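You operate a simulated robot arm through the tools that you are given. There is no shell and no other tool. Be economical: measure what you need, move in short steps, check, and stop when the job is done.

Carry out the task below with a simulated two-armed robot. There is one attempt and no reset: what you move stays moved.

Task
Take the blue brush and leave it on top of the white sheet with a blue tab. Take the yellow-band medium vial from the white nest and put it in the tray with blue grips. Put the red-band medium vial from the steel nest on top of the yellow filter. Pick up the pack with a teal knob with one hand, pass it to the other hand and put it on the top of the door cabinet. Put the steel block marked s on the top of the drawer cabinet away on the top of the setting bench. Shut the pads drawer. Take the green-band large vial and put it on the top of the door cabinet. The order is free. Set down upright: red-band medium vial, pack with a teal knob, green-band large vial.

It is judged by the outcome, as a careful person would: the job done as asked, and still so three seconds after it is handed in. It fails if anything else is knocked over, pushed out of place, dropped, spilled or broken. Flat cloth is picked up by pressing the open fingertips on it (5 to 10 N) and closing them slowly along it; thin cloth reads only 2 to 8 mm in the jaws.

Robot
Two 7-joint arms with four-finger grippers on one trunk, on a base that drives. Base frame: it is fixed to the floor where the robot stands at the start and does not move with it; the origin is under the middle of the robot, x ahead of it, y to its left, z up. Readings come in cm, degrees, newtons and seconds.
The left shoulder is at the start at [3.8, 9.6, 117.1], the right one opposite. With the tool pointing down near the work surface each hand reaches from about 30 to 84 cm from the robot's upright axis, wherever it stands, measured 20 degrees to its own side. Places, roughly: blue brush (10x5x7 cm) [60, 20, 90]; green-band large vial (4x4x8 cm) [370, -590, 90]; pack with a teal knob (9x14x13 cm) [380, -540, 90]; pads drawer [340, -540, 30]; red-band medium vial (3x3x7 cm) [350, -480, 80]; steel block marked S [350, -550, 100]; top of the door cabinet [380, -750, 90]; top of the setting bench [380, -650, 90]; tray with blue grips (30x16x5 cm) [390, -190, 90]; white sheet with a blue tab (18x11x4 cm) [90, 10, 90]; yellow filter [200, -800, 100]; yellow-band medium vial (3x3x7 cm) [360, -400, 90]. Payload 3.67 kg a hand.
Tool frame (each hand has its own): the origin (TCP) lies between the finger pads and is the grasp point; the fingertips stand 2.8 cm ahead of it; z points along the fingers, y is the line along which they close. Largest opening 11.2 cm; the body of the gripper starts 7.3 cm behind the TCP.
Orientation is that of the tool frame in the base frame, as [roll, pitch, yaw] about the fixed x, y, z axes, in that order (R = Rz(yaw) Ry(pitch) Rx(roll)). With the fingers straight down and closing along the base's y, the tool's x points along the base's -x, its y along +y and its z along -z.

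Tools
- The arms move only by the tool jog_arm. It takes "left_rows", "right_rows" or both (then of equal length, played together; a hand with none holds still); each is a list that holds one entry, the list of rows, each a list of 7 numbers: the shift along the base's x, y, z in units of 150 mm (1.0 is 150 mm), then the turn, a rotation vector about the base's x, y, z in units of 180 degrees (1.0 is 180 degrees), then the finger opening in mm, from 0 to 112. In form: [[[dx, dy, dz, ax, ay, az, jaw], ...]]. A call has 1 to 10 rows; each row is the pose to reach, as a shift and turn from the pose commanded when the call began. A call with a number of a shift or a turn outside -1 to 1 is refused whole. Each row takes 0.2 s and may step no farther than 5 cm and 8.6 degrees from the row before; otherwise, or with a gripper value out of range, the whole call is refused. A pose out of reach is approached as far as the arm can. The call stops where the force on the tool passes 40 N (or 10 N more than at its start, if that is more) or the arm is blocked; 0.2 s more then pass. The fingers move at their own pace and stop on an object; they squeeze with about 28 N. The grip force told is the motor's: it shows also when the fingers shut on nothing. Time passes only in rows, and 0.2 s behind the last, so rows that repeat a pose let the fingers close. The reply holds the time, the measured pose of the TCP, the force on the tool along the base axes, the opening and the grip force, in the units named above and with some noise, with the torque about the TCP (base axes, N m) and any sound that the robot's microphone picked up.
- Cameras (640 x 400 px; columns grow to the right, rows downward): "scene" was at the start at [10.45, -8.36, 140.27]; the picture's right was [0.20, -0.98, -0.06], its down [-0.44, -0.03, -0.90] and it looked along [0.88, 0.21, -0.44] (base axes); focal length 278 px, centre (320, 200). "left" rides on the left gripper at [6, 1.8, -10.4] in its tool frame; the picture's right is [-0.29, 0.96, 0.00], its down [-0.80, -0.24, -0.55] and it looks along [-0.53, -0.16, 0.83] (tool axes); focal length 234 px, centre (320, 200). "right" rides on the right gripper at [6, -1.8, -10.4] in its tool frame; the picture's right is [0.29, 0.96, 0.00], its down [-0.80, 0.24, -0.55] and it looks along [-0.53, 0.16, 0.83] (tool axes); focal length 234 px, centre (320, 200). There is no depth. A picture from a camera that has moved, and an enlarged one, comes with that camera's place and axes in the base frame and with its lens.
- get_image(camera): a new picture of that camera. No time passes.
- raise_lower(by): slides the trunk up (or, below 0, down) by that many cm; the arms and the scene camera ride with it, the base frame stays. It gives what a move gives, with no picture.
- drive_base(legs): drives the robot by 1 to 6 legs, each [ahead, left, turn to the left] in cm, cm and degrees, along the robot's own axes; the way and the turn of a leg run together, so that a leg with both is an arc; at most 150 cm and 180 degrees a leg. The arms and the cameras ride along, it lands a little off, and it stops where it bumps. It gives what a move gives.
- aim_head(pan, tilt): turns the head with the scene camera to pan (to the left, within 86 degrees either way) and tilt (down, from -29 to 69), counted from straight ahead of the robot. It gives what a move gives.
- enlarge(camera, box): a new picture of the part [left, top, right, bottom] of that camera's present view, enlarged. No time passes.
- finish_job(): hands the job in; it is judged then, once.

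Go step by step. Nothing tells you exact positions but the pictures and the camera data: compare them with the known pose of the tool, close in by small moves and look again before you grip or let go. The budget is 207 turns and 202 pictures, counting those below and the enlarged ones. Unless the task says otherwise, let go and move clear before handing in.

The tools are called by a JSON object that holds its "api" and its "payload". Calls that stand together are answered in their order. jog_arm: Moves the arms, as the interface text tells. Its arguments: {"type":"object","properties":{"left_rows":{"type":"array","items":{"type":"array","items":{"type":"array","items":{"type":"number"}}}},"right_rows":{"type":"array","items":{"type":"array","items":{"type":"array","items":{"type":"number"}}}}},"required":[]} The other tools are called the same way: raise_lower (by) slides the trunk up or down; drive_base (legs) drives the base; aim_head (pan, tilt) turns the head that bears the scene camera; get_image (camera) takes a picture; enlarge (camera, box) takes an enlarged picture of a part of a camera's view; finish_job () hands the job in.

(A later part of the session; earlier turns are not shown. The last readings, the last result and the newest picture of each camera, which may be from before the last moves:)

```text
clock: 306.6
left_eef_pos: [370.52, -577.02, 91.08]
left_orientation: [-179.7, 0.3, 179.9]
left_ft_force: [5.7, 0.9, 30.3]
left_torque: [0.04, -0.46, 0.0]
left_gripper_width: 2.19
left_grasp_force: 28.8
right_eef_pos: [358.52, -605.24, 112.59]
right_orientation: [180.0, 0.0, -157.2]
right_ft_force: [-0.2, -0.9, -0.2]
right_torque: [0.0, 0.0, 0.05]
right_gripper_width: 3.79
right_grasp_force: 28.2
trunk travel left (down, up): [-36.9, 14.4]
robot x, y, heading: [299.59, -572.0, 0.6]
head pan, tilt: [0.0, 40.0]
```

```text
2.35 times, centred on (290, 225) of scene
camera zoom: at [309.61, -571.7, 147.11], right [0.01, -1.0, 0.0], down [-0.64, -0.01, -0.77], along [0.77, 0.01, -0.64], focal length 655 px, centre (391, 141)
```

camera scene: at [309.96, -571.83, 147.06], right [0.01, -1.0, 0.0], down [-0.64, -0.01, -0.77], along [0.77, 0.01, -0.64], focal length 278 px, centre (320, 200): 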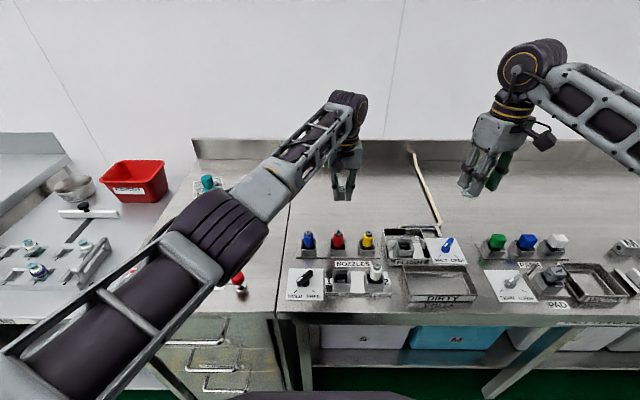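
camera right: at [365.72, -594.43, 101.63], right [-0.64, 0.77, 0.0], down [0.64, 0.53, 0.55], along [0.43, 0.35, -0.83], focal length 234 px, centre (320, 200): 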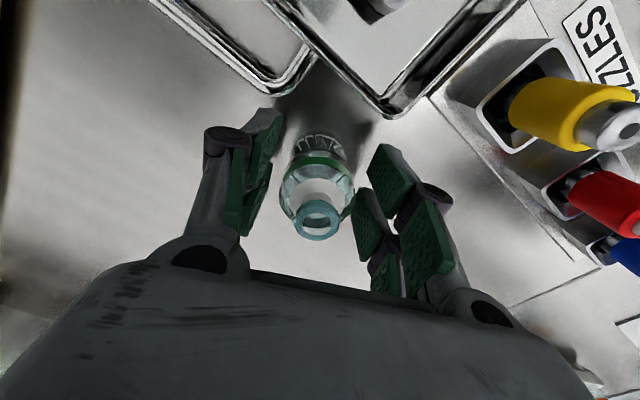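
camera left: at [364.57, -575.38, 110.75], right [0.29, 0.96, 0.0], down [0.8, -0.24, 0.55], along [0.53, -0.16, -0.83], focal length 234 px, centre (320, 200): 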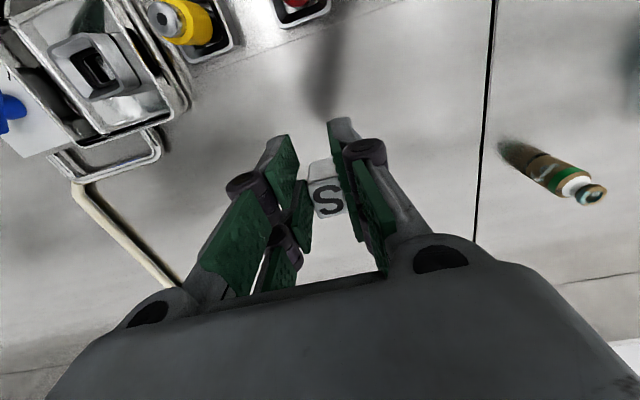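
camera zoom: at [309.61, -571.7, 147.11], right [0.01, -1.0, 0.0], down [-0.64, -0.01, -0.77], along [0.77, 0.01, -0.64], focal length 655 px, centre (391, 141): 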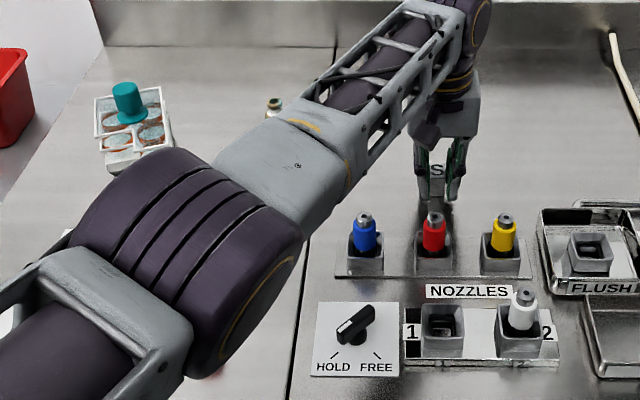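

{"api": "jog_arm", "payload": {"left_rows": [[[0, 0, 0.03, 0, 0, 0, 22], [0, 0, 0.03, 0, 0, 0, 35], [0, 0, 0.03, 0, 0, 0, 50], [0, 0, 0.03, 0, 0, 0, 50]]]}}

{"api": "jog_arm", "payload": {"left_rows": [[[0, 0, 0.2, 0, 0, 0, 50], [0, 0, 0.45, 0, 0, 0, 50], [0, 0, 0.7, 0, 0, 0, 50], [0, 0, 1.0, 0, 0, 0, 50], [-0.1, 0.2, 1.0, 0, 0, 0, 50], [-0.2, 0.4, 1.0, 0, 0, 0, 50], [-0.35, 0.6, 1.0, 0, 0, 0, 60], [-0.5, 0.8, 1.0, 0, 0, 0, 60], [-0.7, 1.0, 1.0, 0, 0, 0, 60]]]}}

{"api": "get_image", "payload": {"camera": "scene"}}

```text
clock: 307.6
left_eef_pos: [370.53, -576.92, 91.02]
left_orientation: [-179.9, 0.0, 180.0]
left_ft_force: [-0.1, -0.6, 0.0]
left_torque: [0.02, 0.01, 0.0]
left_gripper_width: 5.01
left_grasp_force: 0.1
right_eef_pos: [358.82, -605.26, 112.48]
right_orientation: [179.7, 0.1, -157.1]
right_ft_force: [0.6, 0.6, -0.5]
right_torque: [-0.02, 0.03, -0.02]
right_gripper_width: 3.78
right_grasp_force: 27.9
trunk travel left (down, up): [-36.9, 14.4]
robot x, y, heading: [299.43, -571.54, 0.5]
head pan, tilt: [0.0, 40.0]
```

```text
clock: 309.6
left_eef_pos: [359.75, -561.97, 106.08]
left_orientation: [180.0, -0.1, 179.9]
left_ft_force: [-0.1, -0.2, -0.2]
left_torque: [-0.03, -0.02, -0.02]
left_gripper_width: 5.97
left_grasp_force: 0.2
right_eef_pos: [358.56, -605.29, 112.48]
right_orientation: [179.9, 0.0, -157.2]
right_ft_force: [-0.4, 0.5, -0.1]
right_torque: [0.0, -0.04, 0.03]
right_gripper_width: 3.78
right_grasp_force: 28.2
trunk travel left (down, up): [-36.9, 14.4]
robot x, y, heading: [299.34, -571.56, 0.6]
head pan, tilt: [0.0, 40.0]
```

```text
40 pictures are left
camera scene: at [309.8, -571.57, 147.08], right [0.01, -1.0, 0.0], down [-0.64, -0.01, -0.77], along [0.77, 0.01, -0.64], focal length 278 px, centre (320, 200)
```

scene: 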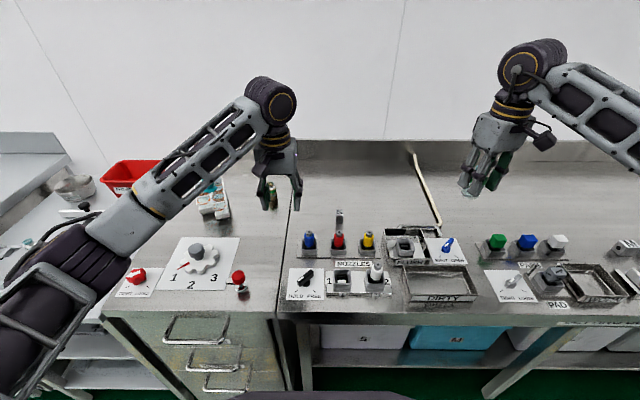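

The block is in place. Next I'll take the pack by its teal knob (≈[377.7, -537, 97]) with the left hand; shifting the base left first.

{"api": "drive_base", "payload": {"legs": [[0, 19, 0]]}}

{"api": "jog_arm", "payload": {"left_rows": [[[0.2, 0.05, 0.1, 0, -0.02, 0, 80], [0.4, 0.1, 0.2, 0, -0.04, 0, 80], [0.6, 0.15, 0.2, 0, -0.06, 0, 80], [0.8, 0.2, 0.2, 0, -0.08, 0, 80]]]}}

{"api": "get_image", "payload": {"camera": "left"}}

{"api": "enlarge", "payload": {"camera": "scene", "box": [180, 110, 380, 270]}}

```text
clock: 311.1
left_eef_pos: [359.71, -543.37, 106.11]
left_orientation: [-179.9, -0.1, -180.0]
left_ft_force: [0.0, -0.8, 0.1]
left_torque: [-0.02, 0.01, 0.01]
left_gripper_width: 6.0
left_grasp_force: 0.0
right_eef_pos: [358.53, -586.58, 112.43]
right_orientation: [179.9, 0.0, -157.1]
right_ft_force: [-0.3, 0.2, 0.2]
right_torque: [-0.01, -0.02, 0.03]
right_gripper_width: 3.78
right_grasp_force: 27.7
trunk travel left (down, up): [-36.9, 14.4]
robot x, y, heading: [299.22, -553.15, 0.6]
head pan, tilt: [0.0, 40.0]
```

```text
clock: 312.1
left_eef_pos: [372.12, -540.37, 109.07]
left_orientation: [-179.9, 14.3, 180.0]
left_ft_force: [0.1, 0.0, 0.2]
left_torque: [0.01, 0.05, 0.02]
left_gripper_width: 7.98
left_grasp_force: 0.1
right_eef_pos: [358.62, -586.58, 112.32]
right_orientation: [179.9, 0.1, -157.2]
right_ft_force: [-0.8, -0.6, -0.3]
right_torque: [0.0, 0.04, 0.01]
right_gripper_width: 3.78
right_grasp_force: 27.5
trunk travel left (down, up): [-36.9, 14.4]
robot x, y, heading: [298.93, -552.94, 0.7]
head pan, tilt: [0.0, 40.0]
```

```text
39 pictures are left
camera left: at [363.6, -538.52, 117.71], right [0.28, 0.96, 0.07], down [0.64, -0.24, 0.73], along [0.72, -0.16, -0.68], focal length 234 px, centre (320, 200)
```

left: 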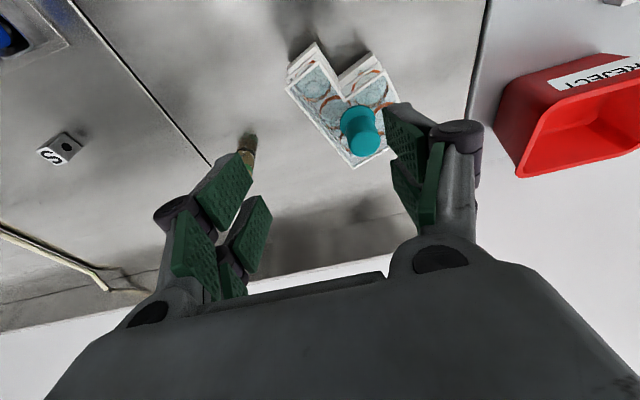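

```text
2.50 times, centred on (280, 190) of scene
camera zoom: at [309.8, -553.01, 147.06], right [0.01, -1.0, 0.0], down [-0.64, -0.01, -0.77], along [0.77, 0.01, -0.64], focal length 696 px, centre (420, 225)
```

zoom: 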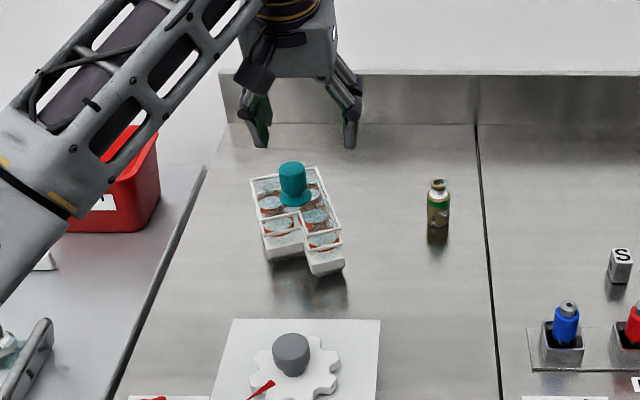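

{"api": "jog_arm", "payload": {"left_rows": [[[0.1, 0.08, 0, 0, 0, 0, 70], [0.2, 0.16, 0, 0, 0, 0, 65], [0.27, 0.22, -0.1, 0, 0, 0, 65], [0.27, 0.22, -0.35, 0, 0, 0, 65]]]}}

{"api": "get_image", "payload": {"camera": "left"}}

{"api": "enlarge", "payload": {"camera": "scene", "box": [210, 120, 310, 220]}}

```text
clock: 313.1
left_eef_pos: [375.87, -536.98, 103.83]
left_orientation: [-179.9, 14.2, 179.9]
left_ft_force: [0.1, -0.3, 0.7]
left_torque: [0.02, 0.01, -0.01]
left_gripper_width: 6.5
left_grasp_force: 0.0
right_eef_pos: [358.62, -586.56, 112.35]
right_orientation: [179.9, -0.1, -157.2]
right_ft_force: [-0.8, -0.7, -0.5]
right_torque: [0.01, 0.02, 0.0]
right_gripper_width: 3.79
right_grasp_force: 28.4
trunk travel left (down, up): [-36.9, 14.4]
robot x, y, heading: [299.04, -553.01, 0.8]
head pan, tilt: [0.0, 40.0]
```

```text
37 pictures are left
camera left: at [367.42, -535.12, 112.45], right [0.28, 0.96, 0.07], down [0.64, -0.24, 0.73], along [0.72, -0.16, -0.68], focal length 234 px, centre (320, 200)
```

left: 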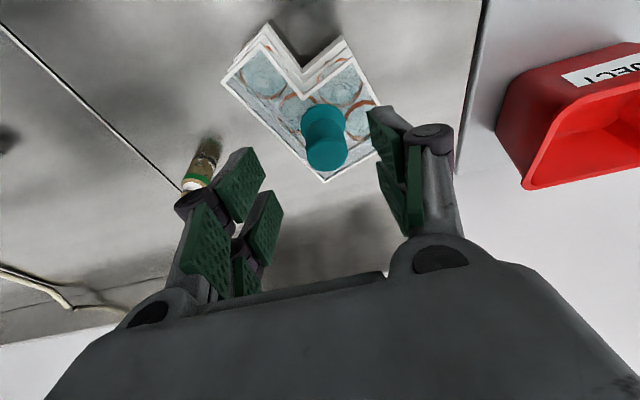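

```text
4.00 times, centred on (260, 170) of scene
camera zoom: at [309.83, -552.92, 147.06], right [0.01, -1.0, 0.0], down [-0.64, -0.01, -0.77], along [0.77, 0.01, -0.64], focal length 1114 px, centre (560, 320)
```

zoom: 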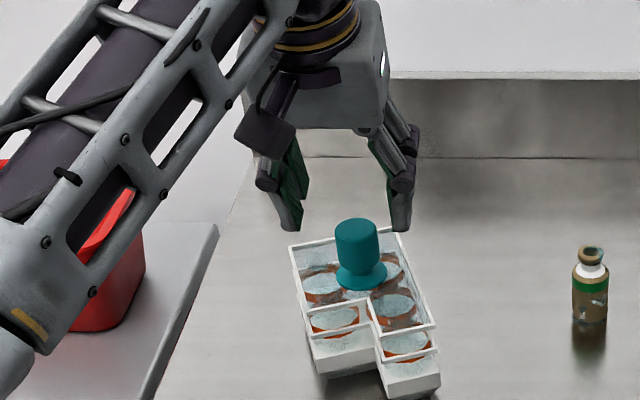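

{"api": "jog_arm", "payload": {"left_rows": [[[0.03, 0.03, -0.15, 0, 0, 0, 65], [0.03, 0.03, -0.36, 0, 0, 0, 65], [0.03, 0.03, -0.36, 0, 0, 0, 45], [0.03, 0.03, -0.36, 0, 0, 0, 25], [0.03, 0.03, -0.36, 0, 0, 0, 20], [0.03, 0.03, -0.36, 0, 0, 0, 20]]]}}

{"api": "jog_arm", "payload": {"left_rows": [[[0, 0, 0.1, 0, 0, 0, 20], [0, 0, 0.25, 0, 0, 0, 20], [0, 0, 0.45, 0, 0, 0, 20]]]}}

{"api": "enlarge", "payload": {"camera": "scene", "box": [190, 90, 330, 230]}}

```text
clock: 314.6
left_eef_pos: [376.21, -536.48, 98.47]
left_orientation: [-179.9, 14.3, 179.9]
left_ft_force: [0.1, -0.3, 2.3]
left_torque: [-0.02, -0.06, -0.01]
left_gripper_width: 3.1
left_grasp_force: 27.7
right_eef_pos: [358.54, -586.51, 112.53]
right_orientation: [179.8, 0.0, -157.2]
right_ft_force: [-0.2, 0.9, 0.1]
right_torque: [0.01, -0.03, -0.03]
right_gripper_width: 3.8
right_grasp_force: 28.1
trunk travel left (down, up): [-36.9, 14.4]
robot x, y, heading: [299.2, -552.76, 0.8]
head pan, tilt: [0.0, 40.0]
```

```text
clock: 315.4
left_eef_pos: [376.23, -536.58, 105.33]
left_orientation: [-180.0, 14.2, 179.9]
left_ft_force: [-0.6, 0.0, -1.8]
left_torque: [0.02, 0.08, 0.01]
left_gripper_width: 3.1
left_grasp_force: 27.7
right_eef_pos: [358.46, -586.56, 112.42]
right_orientation: [179.8, 0.0, -157.2]
right_ft_force: [-0.5, 0.1, 0.8]
right_torque: [0.0, 0.0, 0.0]
right_gripper_width: 3.79
right_grasp_force: 27.9
trunk travel left (down, up): [-36.9, 14.4]
robot x, y, heading: [299.02, -552.55, 0.7]
head pan, tilt: [0.0, 40.0]
```

```text
2.86 times, centred on (260, 160) of scene
camera zoom: at [309.73, -552.95, 147.07], right [0.01, -1.0, 0.0], down [-0.64, -0.01, -0.77], along [0.77, 0.01, -0.64], focal length 796 px, centre (491, 314)
```

zoom: 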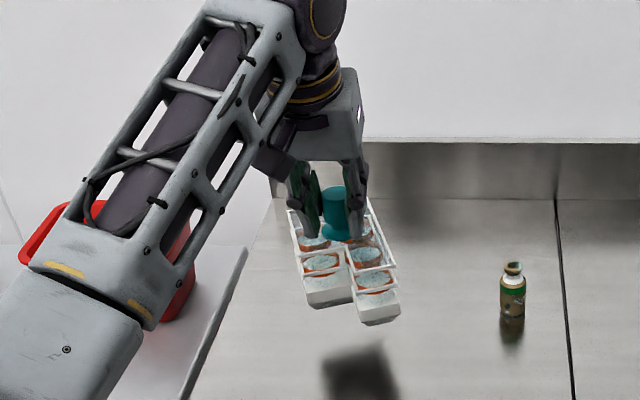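

The pack is held by its knob (light). I'll retract, back off and drive to the door cabinet.

{"api": "jog_arm", "payload": {"left_rows": [[[-0.15, 0, 0.2, 0, 0.012, 0, 20], [-0.3, 0, 0.4, 0, 0.024, 0, 20], [-0.5, 0.05, 0.6, 0, 0.04, 0, 20], [-0.75, 0.1, 0.7, 0, 0.06, 0, 20], [-1.0, 0.15, 0.8, 0, 0.079, 0, 20]]]}}

{"api": "drive_base", "payload": {"legs": [[-36, 0, -1], [0, -95, 0], [0, -90, 0]]}}

{"api": "aim_head", "payload": {"pan": -5, "tilt": 35}}

{"api": "get_image", "payload": {"camera": "scene"}}

```text
clock: 316.6
left_eef_pos: [360.92, -533.87, 117.28]
left_orientation: [180.0, -0.1, -179.9]
left_ft_force: [0.2, -1.1, -1.4]
left_torque: [0.0, -0.03, -0.01]
left_gripper_width: 3.1
left_grasp_force: 27.8
right_eef_pos: [358.49, -586.52, 112.52]
right_orientation: [179.8, 0.1, -157.2]
right_ft_force: [-0.7, 0.3, -0.8]
right_torque: [0.0, -0.01, 0.0]
right_gripper_width: 3.78
right_grasp_force: 28.1
trunk travel left (down, up): [-36.9, 14.4]
robot x, y, heading: [298.78, -552.68, 0.8]
head pan, tilt: [0.0, 40.0]
```

```text
clock: 328.1
left_eef_pos: [326.05, -721.25, 117.16]
left_orientation: [-180.0, 0.0, 179.1]
left_ft_force: [-0.6, 0.0, -1.1]
left_torque: [-0.01, 0.01, 0.0]
left_gripper_width: 3.08
left_grasp_force: 28.0
right_eef_pos: [322.84, -773.69, 112.56]
right_orientation: [179.9, 0.0, -158.0]
right_ft_force: [0.7, 0.0, 0.1]
right_torque: [0.0, 0.0, 0.03]
right_gripper_width: 3.83
right_grasp_force: 28.3
trunk travel left (down, up): [-36.9, 14.4]
robot x, y, heading: [263.8, -739.44, -0.1]
head pan, tilt: [0.0, 40.0]
```

```text
clock: 328.8
left_eef_pos: [325.98, -721.31, 117.3]
left_orientation: [-179.9, 0.1, 179.2]
left_ft_force: [0.3, 0.5, -1.6]
left_torque: [0.01, -0.02, 0.0]
left_gripper_width: 3.06
left_grasp_force: 27.7
right_eef_pos: [322.86, -773.75, 112.49]
right_orientation: [180.0, 0.0, -158.0]
right_ft_force: [-0.7, -0.6, -0.1]
right_torque: [0.0, 0.02, -0.04]
right_gripper_width: 3.78
right_grasp_force: 27.8
trunk travel left (down, up): [-36.9, 14.4]
robot x, y, heading: [263.69, -738.95, -0.2]
head pan, tilt: [-5.0, 35.0]
```

```text
34 pictures are left
camera scene: at [274.74, -740.25, 147.82], right [-0.09, -1.0, 0.0], down [-0.57, 0.05, -0.82], along [0.82, -0.07, -0.57], focal length 278 px, centre (320, 200)
```

scene: 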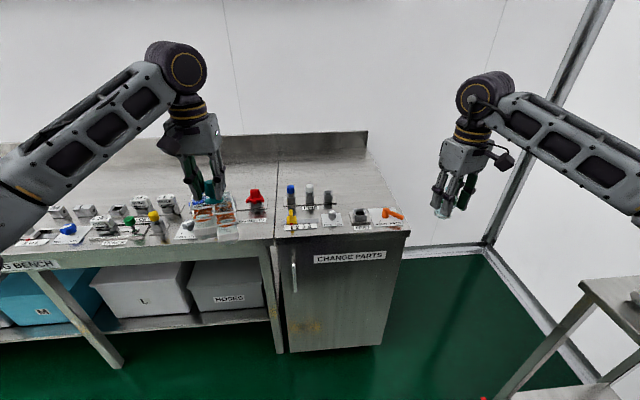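

The cabinet back half (x≥368, y -735…-773) is free. I'll drive in and place the green vial first with the right hand.

{"api": "drive_base", "payload": {"legs": [[36, -12, 0]]}}

{"api": "jog_arm", "payload": {"right_rows": [[[0.15, 0.25, 0, 0, 0, 0, 25], [0.3, 0.5, 0, 0, 0, 0, 25], [0.45, 0.75, 0, 0, 0, 0, 25], [0.6, 1.0, 0, 0, 0, 0, 25], [0.85, 1.0, 0, 0, 0, 0, 25]]]}}

{"api": "aim_head", "payload": {"pan": -5, "tilt": 40}}

{"api": "get_image", "payload": {"camera": "scene"}}

{"api": "get_image", "payload": {"camera": "right"}}

```text
clock: 331.2
left_eef_pos: [361.73, -733.74, 117.19]
left_orientation: [-179.9, 0.1, 179.1]
left_ft_force: [0.2, 0.2, -2.3]
left_torque: [-0.02, 0.0, -0.01]
left_gripper_width: 3.06
left_grasp_force: 28.3
right_eef_pos: [358.33, -786.03, 112.43]
right_orientation: [179.9, 0.0, -158.0]
right_ft_force: [0.0, -0.1, -0.4]
right_torque: [-0.01, -0.03, 0.05]
right_gripper_width: 3.8
right_grasp_force: 28.5
trunk travel left (down, up): [-36.9, 14.4]
robot x, y, heading: [299.28, -751.31, -0.2]
head pan, tilt: [-5.0, 35.0]
```

```text
clock: 332.4
left_eef_pos: [361.8, -733.53, 117.13]
left_orientation: [-179.8, -0.1, 179.1]
left_ft_force: [0.0, 0.7, -2.4]
left_torque: [0.0, 0.02, 0.03]
left_gripper_width: 3.07
left_grasp_force: 28.1
right_eef_pos: [371.29, -771.11, 112.51]
right_orientation: [180.0, -0.1, -158.1]
right_ft_force: [0.5, 0.2, -0.9]
right_torque: [-0.02, 0.06, 0.04]
right_gripper_width: 3.8
right_grasp_force: 28.0
trunk travel left (down, up): [-36.9, 14.4]
robot x, y, heading: [299.38, -751.57, -0.1]
head pan, tilt: [-5.0, 35.0]
```

```text
clock: 333.0
left_eef_pos: [361.74, -733.74, 117.22]
left_orientation: [-179.9, -0.1, 179.1]
left_ft_force: [-0.1, -0.6, -2.1]
left_torque: [0.03, -0.03, -0.01]
left_gripper_width: 3.05
left_grasp_force: 27.4
right_eef_pos: [371.11, -771.23, 112.44]
right_orientation: [179.9, 0.1, -158.1]
right_ft_force: [0.5, -0.2, 0.1]
right_torque: [-0.02, 0.0, -0.01]
right_gripper_width: 3.8
right_grasp_force: 27.8
trunk travel left (down, up): [-36.9, 14.4]
robot x, y, heading: [299.82, -751.08, -0.2]
head pan, tilt: [-5.0, 40.0]
```

```text
33 pictures are left
camera scene: at [310.08, -752.46, 147.07], right [-0.09, -1.0, 0.0], down [-0.64, 0.06, -0.77], along [0.76, -0.07, -0.64], focal length 278 px, centre (320, 200)
```

scene: 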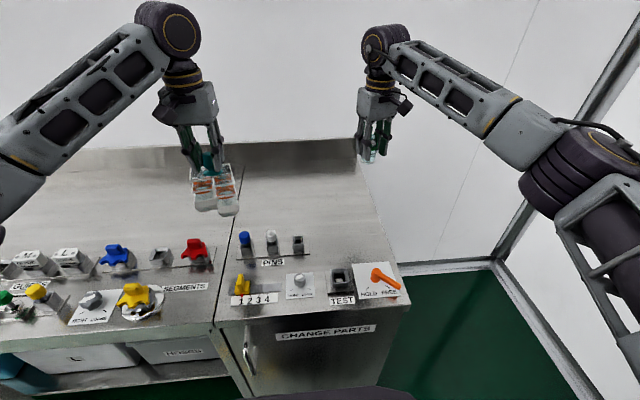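

```text
32 pictures are left
camera right: at [366.24, -775.16, 122.99], right [-0.62, 0.78, 0.0], down [0.65, 0.52, 0.55], along [0.43, 0.35, -0.83], focal length 234 px, centre (320, 200)
```

right: 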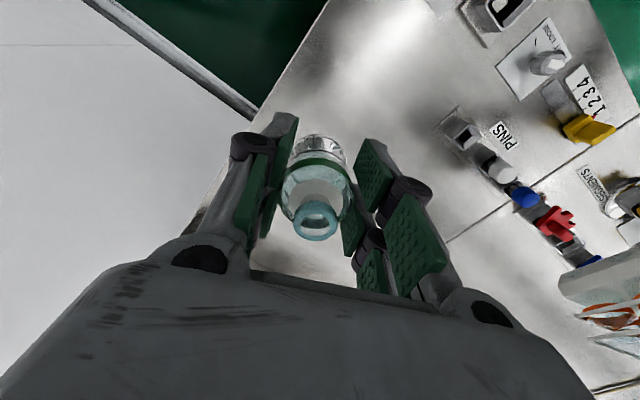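

{"api": "jog_arm", "payload": {"right_rows": [[[0, 0.2, 0, 0, 0, 0, 25], [-0.02, 0.4, 0, 0, 0, 0, 25], [-0.02, 0.5, -0.2, 0, 0, 0, 25], [-0.02, 0.5, -0.5, 0, 0, 0, 25], [-0.02, 0.5, -0.8, 0, 0, 0, 25], [-0.02, 0.5, -1.0, 0, 0, 0, 25]]]}}

{"api": "enlarge", "payload": {"camera": "scene", "box": [220, 90, 440, 290]}}

```text
clock: 334.4
left_eef_pos: [361.68, -733.64, 117.22]
left_orientation: [-179.8, 0.0, 179.1]
left_ft_force: [0.3, -1.0, -2.8]
left_torque: [0.0, -0.01, 0.0]
left_gripper_width: 3.09
left_grasp_force: 28.5
right_eef_pos: [370.91, -763.47, 97.18]
right_orientation: [179.9, -0.1, -158.2]
right_ft_force: [-0.4, -0.1, 0.1]
right_torque: [-0.02, 0.01, 0.01]
right_gripper_width: 3.78
right_grasp_force: 28.0
trunk travel left (down, up): [-36.9, 14.4]
robot x, y, heading: [299.8, -751.32, -0.2]
head pan, tilt: [-5.0, 40.0]
```

```text
2.00 times, centred on (330, 190) of scene
camera zoom: at [310.12, -752.43, 147.06], right [-0.09, -1.0, 0.0], down [-0.64, 0.06, -0.77], along [0.76, -0.07, -0.64], focal length 557 px, centre (300, 220)
```

zoom: 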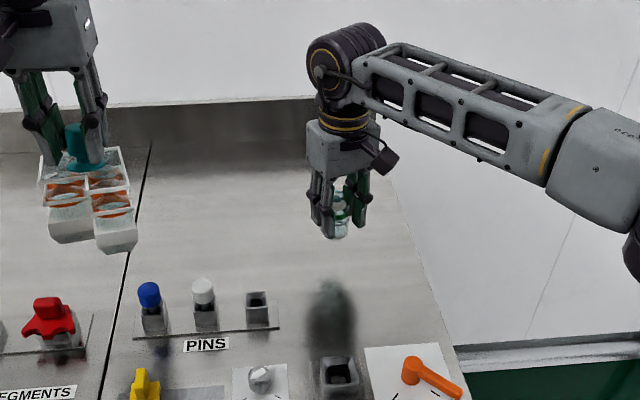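

{"api": "jog_arm", "payload": {"right_rows": [[[0, 0, -0.15, 0, 0, 0, 25], [0, 0, -0.3, 0, 0, 0, 25], [0, 0, -0.36, 0, 0, 0, 25], [0, 0, -0.39, 0, 0, 0, 25], [0, 0, -0.41, 0, 0, 0, 25]]]}}

```text
clock: 335.6
left_eef_pos: [361.69, -733.64, 117.32]
left_orientation: [-180.0, 0.0, 179.1]
left_ft_force: [-0.3, -0.2, -1.7]
left_torque: [0.0, -0.02, -0.01]
left_gripper_width: 3.08
left_grasp_force: 27.8
right_eef_pos: [370.86, -763.57, 91.28]
right_orientation: [179.9, 0.1, -158.1]
right_ft_force: [0.7, -0.5, 1.2]
right_torque: [-0.02, -0.09, -0.04]
right_gripper_width: 3.79
right_grasp_force: 28.1
trunk travel left (down, up): [-36.9, 14.4]
robot x, y, heading: [299.21, -751.45, -0.1]
head pan, tilt: [-5.0, 40.0]
```

{"api": "jog_arm", "payload": {"right_rows": [[[0, 0, -0.015, 0, 0, 0, 25], [0, 0, -0.03, 0, 0, 0, 25], [0, 0, -0.03, 0, 0, 0, 25]]]}}

{"api": "enlarge", "payload": {"camera": "scene", "box": [300, 110, 440, 230]}}

```text
clock: 336.4
left_eef_pos: [361.61, -733.49, 117.26]
left_orientation: [-179.9, 0.1, 179.1]
left_ft_force: [0.7, -0.4, -2.4]
left_torque: [0.0, 0.04, 0.0]
left_gripper_width: 3.09
left_grasp_force: 27.8
right_eef_pos: [370.72, -763.46, 91.04]
right_orientation: [179.8, 0.2, -158.1]
right_ft_force: [2.8, -0.7, 20.6]
right_torque: [0.02, -0.25, -0.02]
right_gripper_width: 3.81
right_grasp_force: 28.0
trunk travel left (down, up): [-36.9, 14.4]
robot x, y, heading: [299.53, -751.39, -0.3]
head pan, tilt: [-5.0, 40.0]
```

```text
3.33 times, centred on (370, 170) of scene
camera zoom: at [309.86, -752.4, 147.09], right [-0.09, -1.0, 0.0], down [-0.64, 0.06, -0.77], along [0.76, -0.07, -0.64], focal length 928 px, centre (153, 300)
```

zoom: 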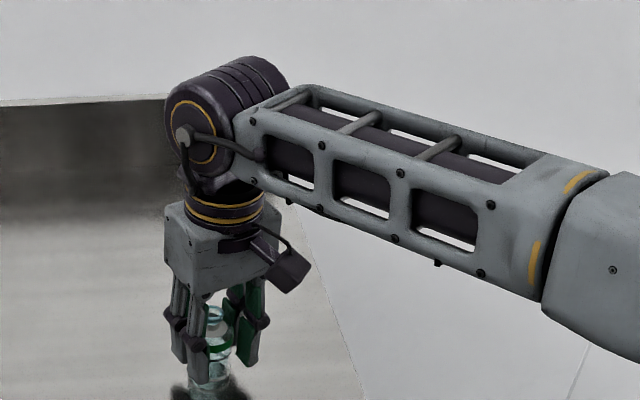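

Contact on the cabinet top. Release the vial and lift straight away.

{"api": "jog_arm", "payload": {"right_rows": [[[0, 0, 0.02, 0, 0, 0, 42], [0, 0, 0.02, 0, 0, 0, 50], [0, 0, 0.02, 0, 0, 0, 60], [0, 0, 0.02, 0, 0, 0, 60]]]}}

{"api": "jog_arm", "payload": {"right_rows": [[[0, 0, 0.2, 0, 0, 0, 60], [0, 0, 0.45, 0, 0, 0, 60], [0, 0, 0.75, 0, 0, 0, 60], [0, 0, 1.0, 0, 0, 0, 60], [-0.25, -0.1, 1.0, 0, 0, 0, 80], [-0.5, -0.2, 1.0, 0, 0, 0, 80], [-0.7, -0.4, 1.0, 0, 0, 0, 80]]]}}

{"api": "get_image", "payload": {"camera": "scene"}}

```text
clock: 337.4
left_eef_pos: [361.76, -733.68, 117.29]
left_orientation: [-180.0, 0.0, 179.1]
left_ft_force: [0.2, -0.1, -2.0]
left_torque: [-0.03, 0.0, 0.0]
left_gripper_width: 3.05
left_grasp_force: 28.5
right_eef_pos: [370.74, -763.56, 91.0]
right_orientation: [179.8, 0.0, -158.1]
right_ft_force: [-0.5, 0.0, 0.7]
right_torque: [0.02, -0.01, -0.02]
right_gripper_width: 6.0
right_grasp_force: 0.0
trunk travel left (down, up): [-36.9, 14.4]
robot x, y, heading: [299.42, -751.45, -0.2]
head pan, tilt: [-5.0, 40.0]
```

```text
clock: 339.0
left_eef_pos: [361.57, -733.74, 117.32]
left_orientation: [180.0, 0.1, 179.1]
left_ft_force: [-0.2, -0.2, -1.4]
left_torque: [0.04, -0.02, -0.04]
left_gripper_width: 3.05
left_grasp_force: 28.0
right_eef_pos: [360.1, -769.45, 106.05]
right_orientation: [179.9, 0.0, -158.1]
right_ft_force: [0.3, 0.4, -0.7]
right_torque: [-0.01, -0.01, 0.03]
right_gripper_width: 8.0
right_grasp_force: 0.0
trunk travel left (down, up): [-36.9, 14.4]
robot x, y, heading: [299.75, -751.11, -0.5]
head pan, tilt: [-5.0, 40.0]
```

```text
29 pictures are left
camera scene: at [309.96, -752.57, 147.07], right [-0.09, -1.0, 0.0], down [-0.64, 0.06, -0.77], along [0.76, -0.07, -0.64], focal length 278 px, centre (320, 200)
```

scene: 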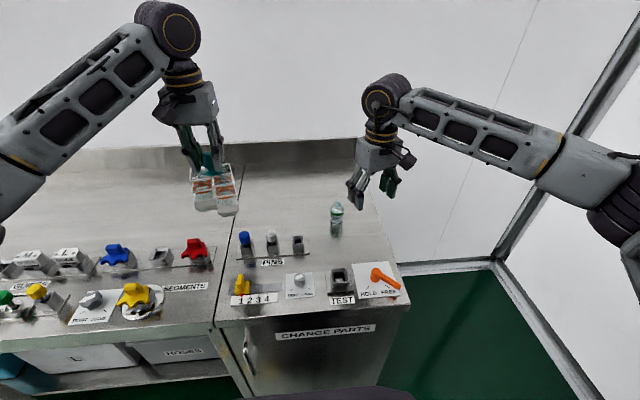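

The green vial stands on the cabinet. Next the pack: bring it level (same 14° hand tilt as when gripped) above [377, -748].

{"api": "jog_arm", "payload": {"left_rows": [[[0.2, -0.19, 0, 0, -0.016, 0.001, 20], [0.4, -0.38, 0, 0, -0.032, 0.002, 20], [0.6, -0.57, 0, 0, -0.048, 0.003, 20], [0.8, -0.76, 0, 0, -0.064, 0.004, 20], [1.0, -0.95, 0, 0, -0.0795, 0.005, 20], [1.0, -0.95, -0.3, 0, -0.0795, 0.005, 20], [1.0, -0.95, -0.6, 0, -0.0795, 0.005, 20], [1.0, -0.95, -0.8, 0, -0.0795, 0.005, 20]]]}}

{"api": "get_image", "payload": {"camera": "scene"}}

```text
clock: 340.8
left_eef_pos: [376.94, -747.98, 105.47]
left_orientation: [-180.0, 14.4, 179.9]
left_ft_force: [0.0, -0.3, -1.2]
left_torque: [-0.03, 0.02, 0.03]
left_gripper_width: 3.06
left_grasp_force: 28.4
right_eef_pos: [360.28, -769.5, 106.04]
right_orientation: [179.8, 0.0, -158.1]
right_ft_force: [0.5, -0.4, 0.2]
right_torque: [0.01, -0.01, 0.02]
right_gripper_width: 8.02
right_grasp_force: 0.1
trunk travel left (down, up): [-36.9, 14.4]
robot x, y, heading: [299.34, -751.61, -0.0]
head pan, tilt: [-5.0, 40.0]
```

```text
28 pictures are left
camera scene: at [310.08, -752.51, 147.06], right [-0.09, -1.0, 0.0], down [-0.64, 0.06, -0.77], along [0.76, -0.07, -0.64], focal length 278 px, centre (320, 200)
```

scene: 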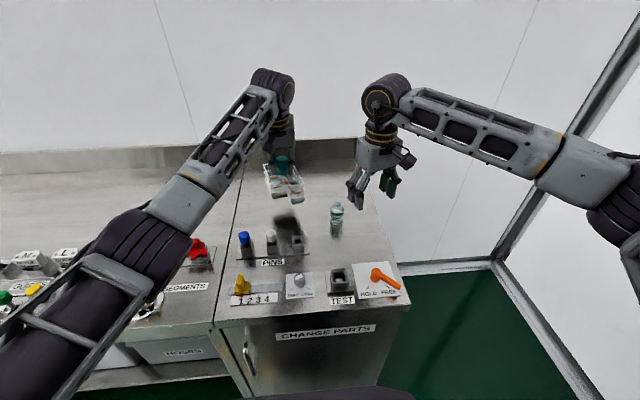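

{"api": "jog_arm", "payload": {"right_rows": [[[-0.1, 0, 0.15, 0, 0, -0.04, 75], [-0.2, 0, 0.3, 0, 0, -0.08, 75], [-0.3, 0, 0.4, 0, 0, -0.12, 75]]], "left_rows": [[[0, 0, -0.15, 0, 0, 0, 20], [0, 0, -0.3, 0, 0, 0, 20], [0, 0, -0.39, 0, 0, 0, 20]]]}}

{"api": "jog_arm", "payload": {"right_rows": [[[0.1, 0.17, 0, 0, -0.042, 0, 75], [0.2, 0.34, 0, 0, -0.084, 0, 75], [0.3, 0.5, 0, 0, -0.126, 0, 75], [0.4, 0.67, 0, 0, -0.168, 0, 75], [0.5, 0.84, 0, 0, -0.21, 0, 75], [0.55, 1.0, 0, 0, -0.25, 0, 75]]]}}

{"api": "get_image", "payload": {"camera": "right"}}

{"api": "enlarge", "payload": {"camera": "scene", "box": [210, 60, 410, 240]}}

```text
clock: 341.6
left_eef_pos: [376.59, -748.02, 99.62]
left_orientation: [179.9, 14.3, -180.0]
left_ft_force: [-0.6, -0.6, -1.3]
left_torque: [0.02, 0.03, 0.01]
left_gripper_width: 3.07
left_grasp_force: 27.9
right_eef_pos: [355.79, -769.36, 112.21]
right_orientation: [180.0, 0.0, -179.9]
right_ft_force: [-0.6, 0.2, -0.6]
right_torque: [0.02, -0.02, 0.02]
right_gripper_width: 7.53
right_grasp_force: 0.0
trunk travel left (down, up): [-36.9, 14.4]
robot x, y, heading: [299.37, -751.48, -0.4]
head pan, tilt: [-5.0, 40.0]
```

```text
clock: 343.0
left_eef_pos: [376.75, -747.93, 99.52]
left_orientation: [-179.9, 14.3, 180.0]
left_ft_force: [0.4, 0.0, -2.8]
left_torque: [0.0, 0.06, -0.03]
left_gripper_width: 3.06
left_grasp_force: 28.0
right_eef_pos: [364.03, -754.39, 112.17]
right_orientation: [-179.9, 45.2, -179.6]
right_ft_force: [-0.4, 0.3, -0.1]
right_torque: [-0.01, 0.04, -0.01]
right_gripper_width: 7.49
right_grasp_force: 0.3
trunk travel left (down, up): [-36.9, 14.4]
robot x, y, heading: [299.21, -751.36, -0.4]
head pan, tilt: [-5.0, 40.0]
```

```text
27 pictures are left
camera right: at [352.42, -756.23, 115.24], right [-0.21, 0.96, -0.21], down [0.17, 0.24, 0.95], along [0.96, 0.16, -0.21], focal length 234 px, centre (320, 200)
```

right: 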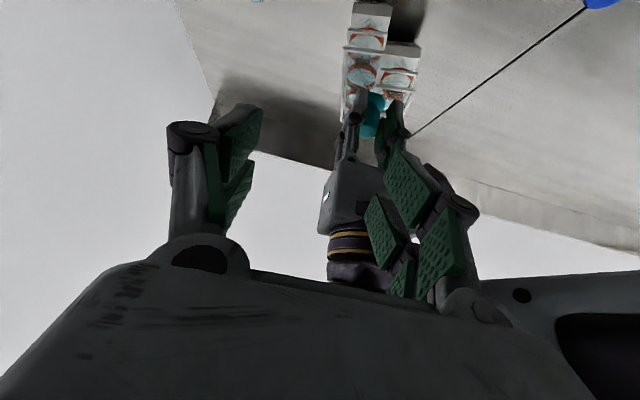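

```text
2.22 times, centred on (310, 150) of scene
camera zoom: at [310.07, -752.36, 147.07], right [-0.09, -1.0, 0.0], down [-0.64, 0.06, -0.77], along [0.76, -0.07, -0.64], focal length 619 px, centre (342, 311)
```

zoom: 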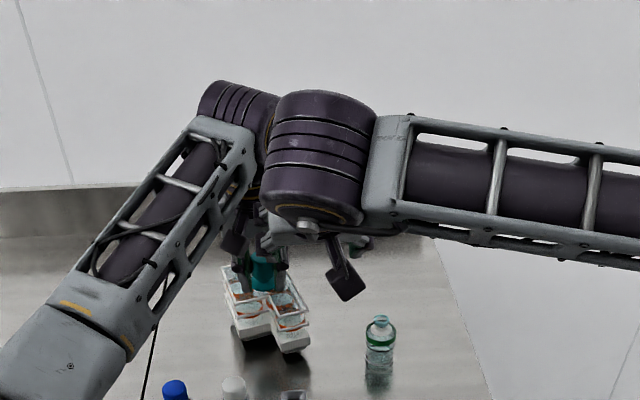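

{"api": "jog_arm", "payload": {"right_rows": [[[-0.05, 0.05, -0.2, 0, -0.02, 0, 75], [-0.05, 0.1, -0.4, 0, -0.04, 0, 75], [-0.05, 0.16, -0.6, 0, -0.06, 0, 75], [-0.05, 0.16, -0.8, 0, -0.083, 0, 75], [-0.05, 0.16, -1.0, 0, -0.083, 0, 75]]]}}

{"api": "get_image", "payload": {"camera": "right"}}

{"api": "enlarge", "payload": {"camera": "scene", "box": [210, 60, 410, 240]}}

```text
clock: 344.2
left_eef_pos: [376.81, -747.99, 99.51]
left_orientation: [179.9, 14.3, 180.0]
left_ft_force: [0.4, 0.7, -2.6]
left_torque: [-0.01, 0.06, 0.0]
left_gripper_width: 3.04
left_grasp_force: 28.1
right_eef_pos: [363.22, -752.3, 97.15]
right_orientation: [-179.6, 60.0, -179.4]
right_ft_force: [1.0, -0.3, -0.1]
right_torque: [0.02, 0.0, -0.02]
right_gripper_width: 7.49
right_grasp_force: 0.1
trunk travel left (down, up): [-36.9, 14.4]
robot x, y, heading: [299.42, -751.49, -0.6]
head pan, tilt: [-5.0, 40.0]
```

```text
25 pictures are left
camera right: at [351.14, -754.23, 97.17], right [-0.15, 0.96, -0.25], down [-0.08, 0.24, 0.97], along [0.99, 0.16, 0.04], focal length 234 px, centre (320, 200)
```

right: 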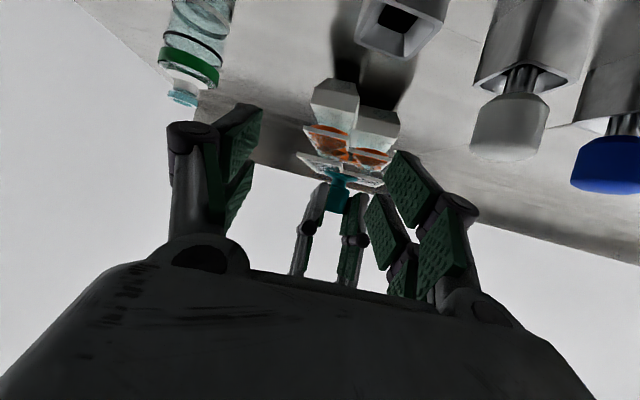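

```text
2.22 times, centred on (310, 150) of scene
camera zoom: at [310.11, -752.39, 147.07], right [-0.09, -1.0, 0.0], down [-0.64, 0.06, -0.77], along [0.76, -0.07, -0.64], focal length 619 px, centre (342, 311)
```

zoom: 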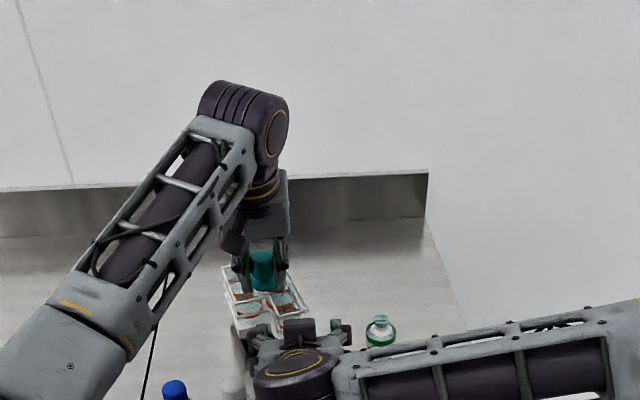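

The right wrist camera would come too near the pin sockets at this pitch. I'll go back to 45°, creep the base 3 cm forward, then approach the pack's front lobe.

{"api": "jog_arm", "payload": {"right_rows": [[[-0.1, 0, 0.2, 0, 0.03, 0, 75], [-0.2, 0, 0.35, 0, 0.06, 0, 75], [-0.2, 0, 0.4, 0, 0.083, 0, 75]]]}}

{"api": "drive_base", "payload": {"legs": [[3, 0, 0]]}}

{"api": "get_image", "payload": {"camera": "right"}}

```text
clock: 345.0
left_eef_pos: [376.8, -747.94, 99.4]
left_orientation: [179.8, 14.3, -180.0]
left_ft_force: [0.2, -0.4, -2.6]
left_torque: [-0.01, 0.03, 0.02]
left_gripper_width: 3.04
left_grasp_force: 28.4
right_eef_pos: [360.23, -752.32, 103.02]
right_orientation: [-179.7, 44.9, -179.4]
right_ft_force: [-0.5, 0.2, -0.3]
right_torque: [-0.01, 0.02, 0.02]
right_gripper_width: 7.53
right_grasp_force: 0.0
trunk travel left (down, up): [-36.9, 14.4]
robot x, y, heading: [299.07, -751.59, -0.3]
head pan, tilt: [-5.0, 40.0]
```

```text
clock: 345.9
left_eef_pos: [379.14, -747.97, 99.9]
left_orientation: [180.0, 14.7, 179.9]
left_ft_force: [-0.3, 0.4, -2.2]
left_torque: [0.04, 0.01, -0.02]
left_gripper_width: 3.06
left_grasp_force: 28.0
right_eef_pos: [362.61, -752.33, 103.31]
right_orientation: [-179.7, 45.2, -179.6]
right_ft_force: [-0.8, -0.2, 0.7]
right_torque: [0.0, -0.04, 0.02]
right_gripper_width: 7.52
right_grasp_force: 0.0
trunk travel left (down, up): [-36.9, 14.4]
robot x, y, heading: [302.12, -751.58, -0.1]
head pan, tilt: [-5.0, 40.0]
```

```text
23 pictures are left
camera right: at [350.96, -754.19, 106.41], right [-0.21, 0.96, -0.21], down [0.17, 0.24, 0.96], along [0.96, 0.16, -0.21], focal length 234 px, centre (320, 200)
```

right: 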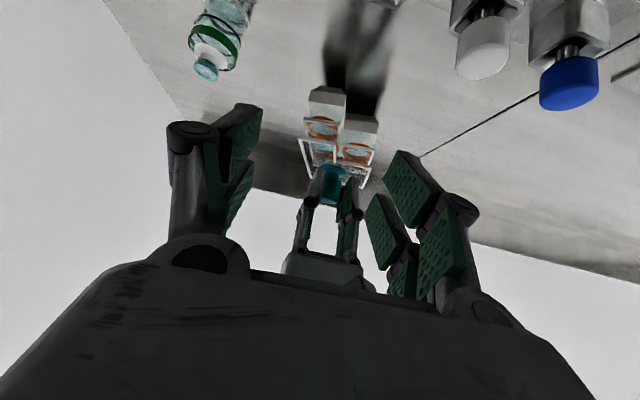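

{"api": "jog_arm", "payload": {"right_rows": [[[0.2, 0.01, -0.2, 0, 0, 0, 75], [0.4, 0.02, -0.4, 0, 0, 0, 75], [0.55, 0.02, -0.6, 0, 0, 0, 75], [0.65, 0.02, -0.75, 0, 0, 0, 75]]]}}

{"api": "get_image", "payload": {"camera": "right"}}

{"api": "enlarge", "payload": {"camera": "scene", "box": [220, 80, 400, 240]}}

```text
clock: 346.9
left_eef_pos: [379.5, -748.04, 99.67]
left_orientation: [-180.0, 14.4, 179.9]
left_ft_force: [0.4, 0.7, -1.7]
left_torque: [-0.02, 0.03, 0.0]
left_gripper_width: 3.06
left_grasp_force: 27.7
right_eef_pos: [372.66, -752.01, 91.81]
right_orientation: [-179.8, 45.0, -179.6]
right_ft_force: [-0.2, -0.4, 0.6]
right_torque: [0.0, 0.01, 0.0]
right_gripper_width: 7.51
right_grasp_force: 0.1
trunk travel left (down, up): [-36.9, 14.4]
robot x, y, heading: [302.61, -751.8, -0.3]
head pan, tilt: [-5.0, 40.0]
```

```text
22 pictures are left
camera right: at [361.04, -753.98, 94.95], right [-0.21, 0.96, -0.21], down [0.17, 0.24, 0.95], along [0.96, 0.16, -0.21], focal length 234 px, centre (320, 200)
```

right: 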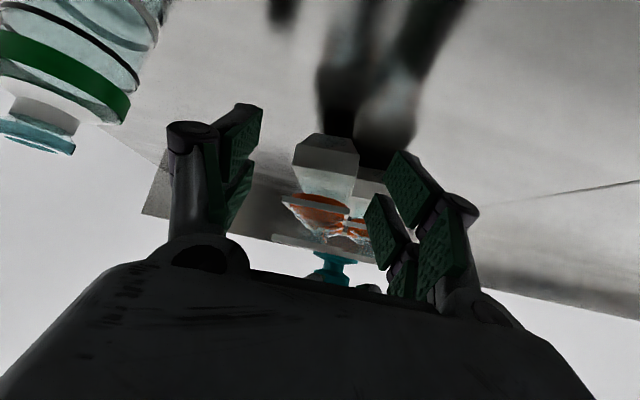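

```text
2.50 times, centred on (310, 160) of scene
camera zoom: at [312.89, -752.44, 147.07], right [-0.09, -1.0, 0.0], down [-0.64, 0.06, -0.77], along [0.76, -0.07, -0.64], focal length 696 px, centre (345, 300)
```

zoom: 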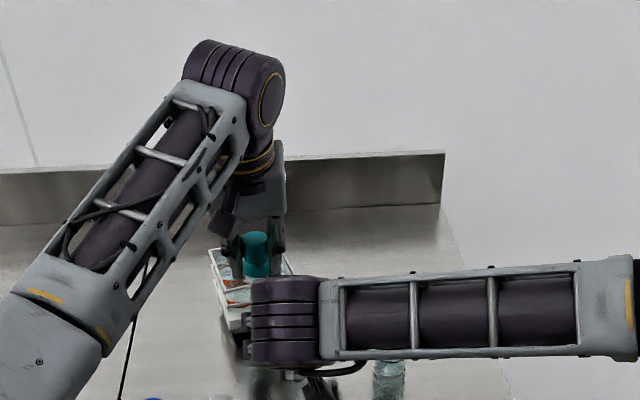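

{"api": "jog_arm", "payload": {"right_rows": [[[0.08, 0.015, 0, 0, 0, 0, 75], [0.15, 0.02, 0, 0, 0, 0, 75], [0.15, 0.02, 0, 0, 0, 0, 60], [0.15, 0.02, 0, 0, 0, 0, 40], [0.15, 0.02, 0, 0, 0, 0, 35], [0.15, 0.02, 0, 0, 0, 0, 35]]]}}

{"api": "get_image", "payload": {"camera": "right"}}

```text
clock: 348.3
left_eef_pos: [379.62, -748.25, 99.67]
left_orientation: [-179.9, 14.4, 179.8]
left_ft_force: [4.7, -15.8, -7.7]
left_torque: [-0.36, -0.37, -0.31]
left_gripper_width: 3.04
left_grasp_force: 28.0
right_eef_pos: [374.63, -751.39, 91.75]
right_orientation: [-179.9, 45.0, -179.5]
right_ft_force: [-5.7, 14.7, 5.4]
right_torque: [-0.75, -0.21, 1.27]
right_gripper_width: 5.05
right_grasp_force: 28.5
trunk travel left (down, up): [-36.9, 14.4]
robot x, y, heading: [302.11, -751.62, -0.0]
head pan, tilt: [-5.0, 40.0]
```

```text
20 pictures are left
camera right: at [363.14, -753.48, 94.93], right [-0.21, 0.96, -0.2], down [0.17, 0.24, 0.96], along [0.96, 0.17, -0.21], focal length 234 px, centre (320, 200)
```

right: 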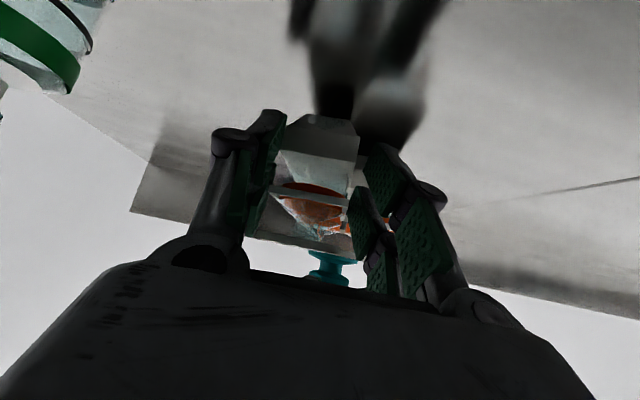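

Both hands hold the pack now. I'll relieve the side load, then open the left hand and lift it away.

{"api": "jog_arm", "payload": {"right_rows": [[[0, 0.02, 0, 0, 0, 0, 35], [0, 0.02, 0, 0, 0, 0, 35], [0, 0.02, 0, 0, 0, 0, 35], [0, 0.02, 0, 0, 0, 0, 35]]], "left_rows": [[[0, 0, 0, 0, 0, 0, 20], [0, 0, 0, 0, 0, 0, 35], [0, 0, 0, 0, 0, 0, 50], [0, 0, 0, 0, 0, 0, 55]]]}}

{"api": "jog_arm", "payload": {"left_rows": [[[-0.03, 0, 0.15, 0, 0, 0, 55], [-0.08, 0, 0.35, 0, 0, 0, 55], [-0.13, 0, 0.6, 0, 0, 0, 55], [-0.2, 0.1, 0.85, 0, 0, 0, 55], [-0.3, 0.3, 1.0, 0, 0, 0, 55]]]}}

{"api": "enlarge", "payload": {"camera": "scene", "box": [220, 80, 400, 240]}}

{"api": "get_image", "payload": {"camera": "right"}}

```text
clock: 349.3
left_eef_pos: [379.58, -748.02, 99.61]
left_orientation: [-180.0, 14.3, 179.9]
left_ft_force: [-4.3, -7.3, 0.1]
left_torque: [-0.12, 0.1, -0.34]
left_gripper_width: 5.97
left_grasp_force: 4.2
right_eef_pos: [374.96, -751.42, 91.76]
right_orientation: [-179.8, 45.0, -179.5]
right_ft_force: [4.2, 8.5, -0.3]
right_torque: [-0.59, 0.43, 0.6]
right_gripper_width: 4.22
right_grasp_force: 28.7
trunk travel left (down, up): [-36.9, 14.4]
robot x, y, heading: [301.98, -751.64, -0.2]
head pan, tilt: [-5.0, 40.0]
```

```text
clock: 350.5
left_eef_pos: [375.05, -743.39, 114.33]
left_orientation: [179.9, 14.3, 179.9]
left_ft_force: [0.2, -0.9, 0.6]
left_torque: [-0.01, -0.02, 0.0]
left_gripper_width: 5.47
left_grasp_force: 0.1
right_eef_pos: [374.8, -751.42, 91.74]
right_orientation: [-179.7, 45.0, -179.6]
right_ft_force: [0.1, 0.1, -1.1]
right_torque: [-0.04, 0.19, 0.01]
right_gripper_width: 4.19
right_grasp_force: 27.7
trunk travel left (down, up): [-36.9, 14.4]
robot x, y, heading: [302.48, -751.62, -0.6]
head pan, tilt: [-5.0, 40.0]
```

```text
2.50 times, centred on (310, 160) of scene
camera zoom: at [312.88, -752.28, 147.07], right [-0.09, -1.0, 0.0], down [-0.64, 0.06, -0.77], along [0.76, -0.07, -0.64], focal length 696 px, centre (345, 300)
```

zoom: 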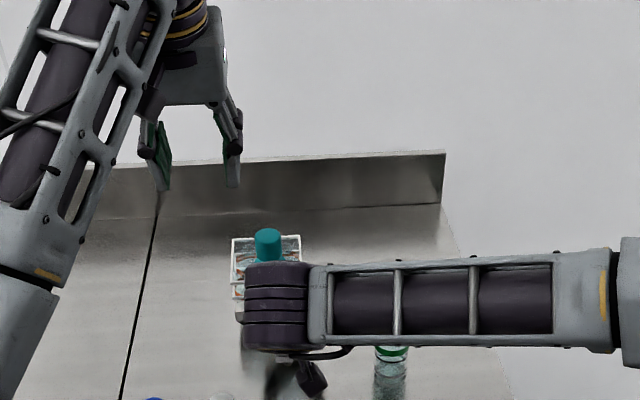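

```text
18 pictures are left
camera right: at [363.18, -753.23, 94.88], right [-0.21, 0.96, -0.21], down [0.17, 0.24, 0.95], along [0.96, 0.16, -0.21], focal length 234 px, centre (320, 200)
```

right: 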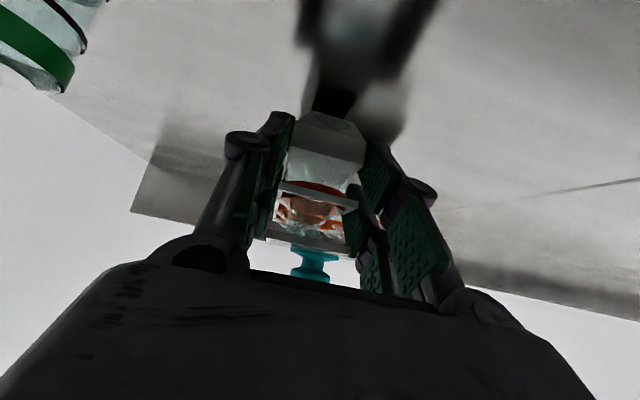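

The right hand alone holds the pack. Now lower it the last centimetre until it touches.

{"api": "jog_arm", "payload": {"right_rows": [[[0, 0, -0.03, 0, 0, 0, 35], [0, 0, -0.05, 0, 0, 0, 35], [0, 0, -0.07, 0, 0, 0, 35], [0, 0, -0.08, 0, 0, 0, 35]]]}}

{"api": "get_image", "payload": {"camera": "left"}}

```text
clock: 351.5
left_eef_pos: [375.01, -743.52, 114.47]
left_orientation: [-180.0, 14.3, 179.8]
left_ft_force: [-0.4, -0.5, -0.1]
left_torque: [0.0, 0.03, -0.04]
left_gripper_width: 5.51
left_grasp_force: 0.1
right_eef_pos: [374.84, -751.34, 90.86]
right_orientation: [-179.9, 45.2, -179.6]
right_ft_force: [-1.0, 0.7, 9.1]
right_torque: [0.12, 0.11, 0.02]
right_gripper_width: 4.2
right_grasp_force: 27.5
trunk travel left (down, up): [-36.9, 14.4]
robot x, y, heading: [302.08, -751.53, -0.1]
head pan, tilt: [-5.0, 40.0]
```

```text
17 pictures are left
camera left: at [366.58, -741.67, 123.01], right [0.28, 0.96, 0.07], down [0.63, -0.24, 0.74], along [0.72, -0.16, -0.67], focal length 234 px, centre (320, 200)
```

left: 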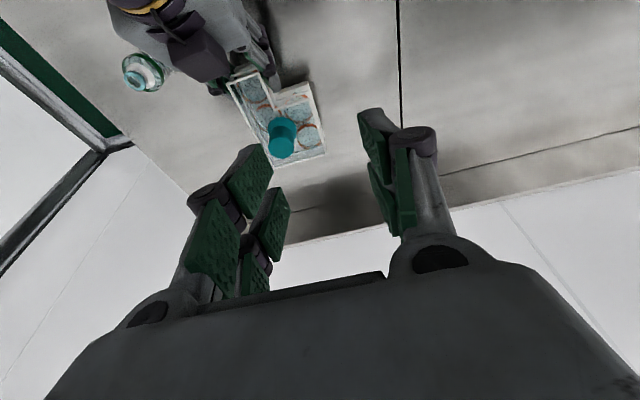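

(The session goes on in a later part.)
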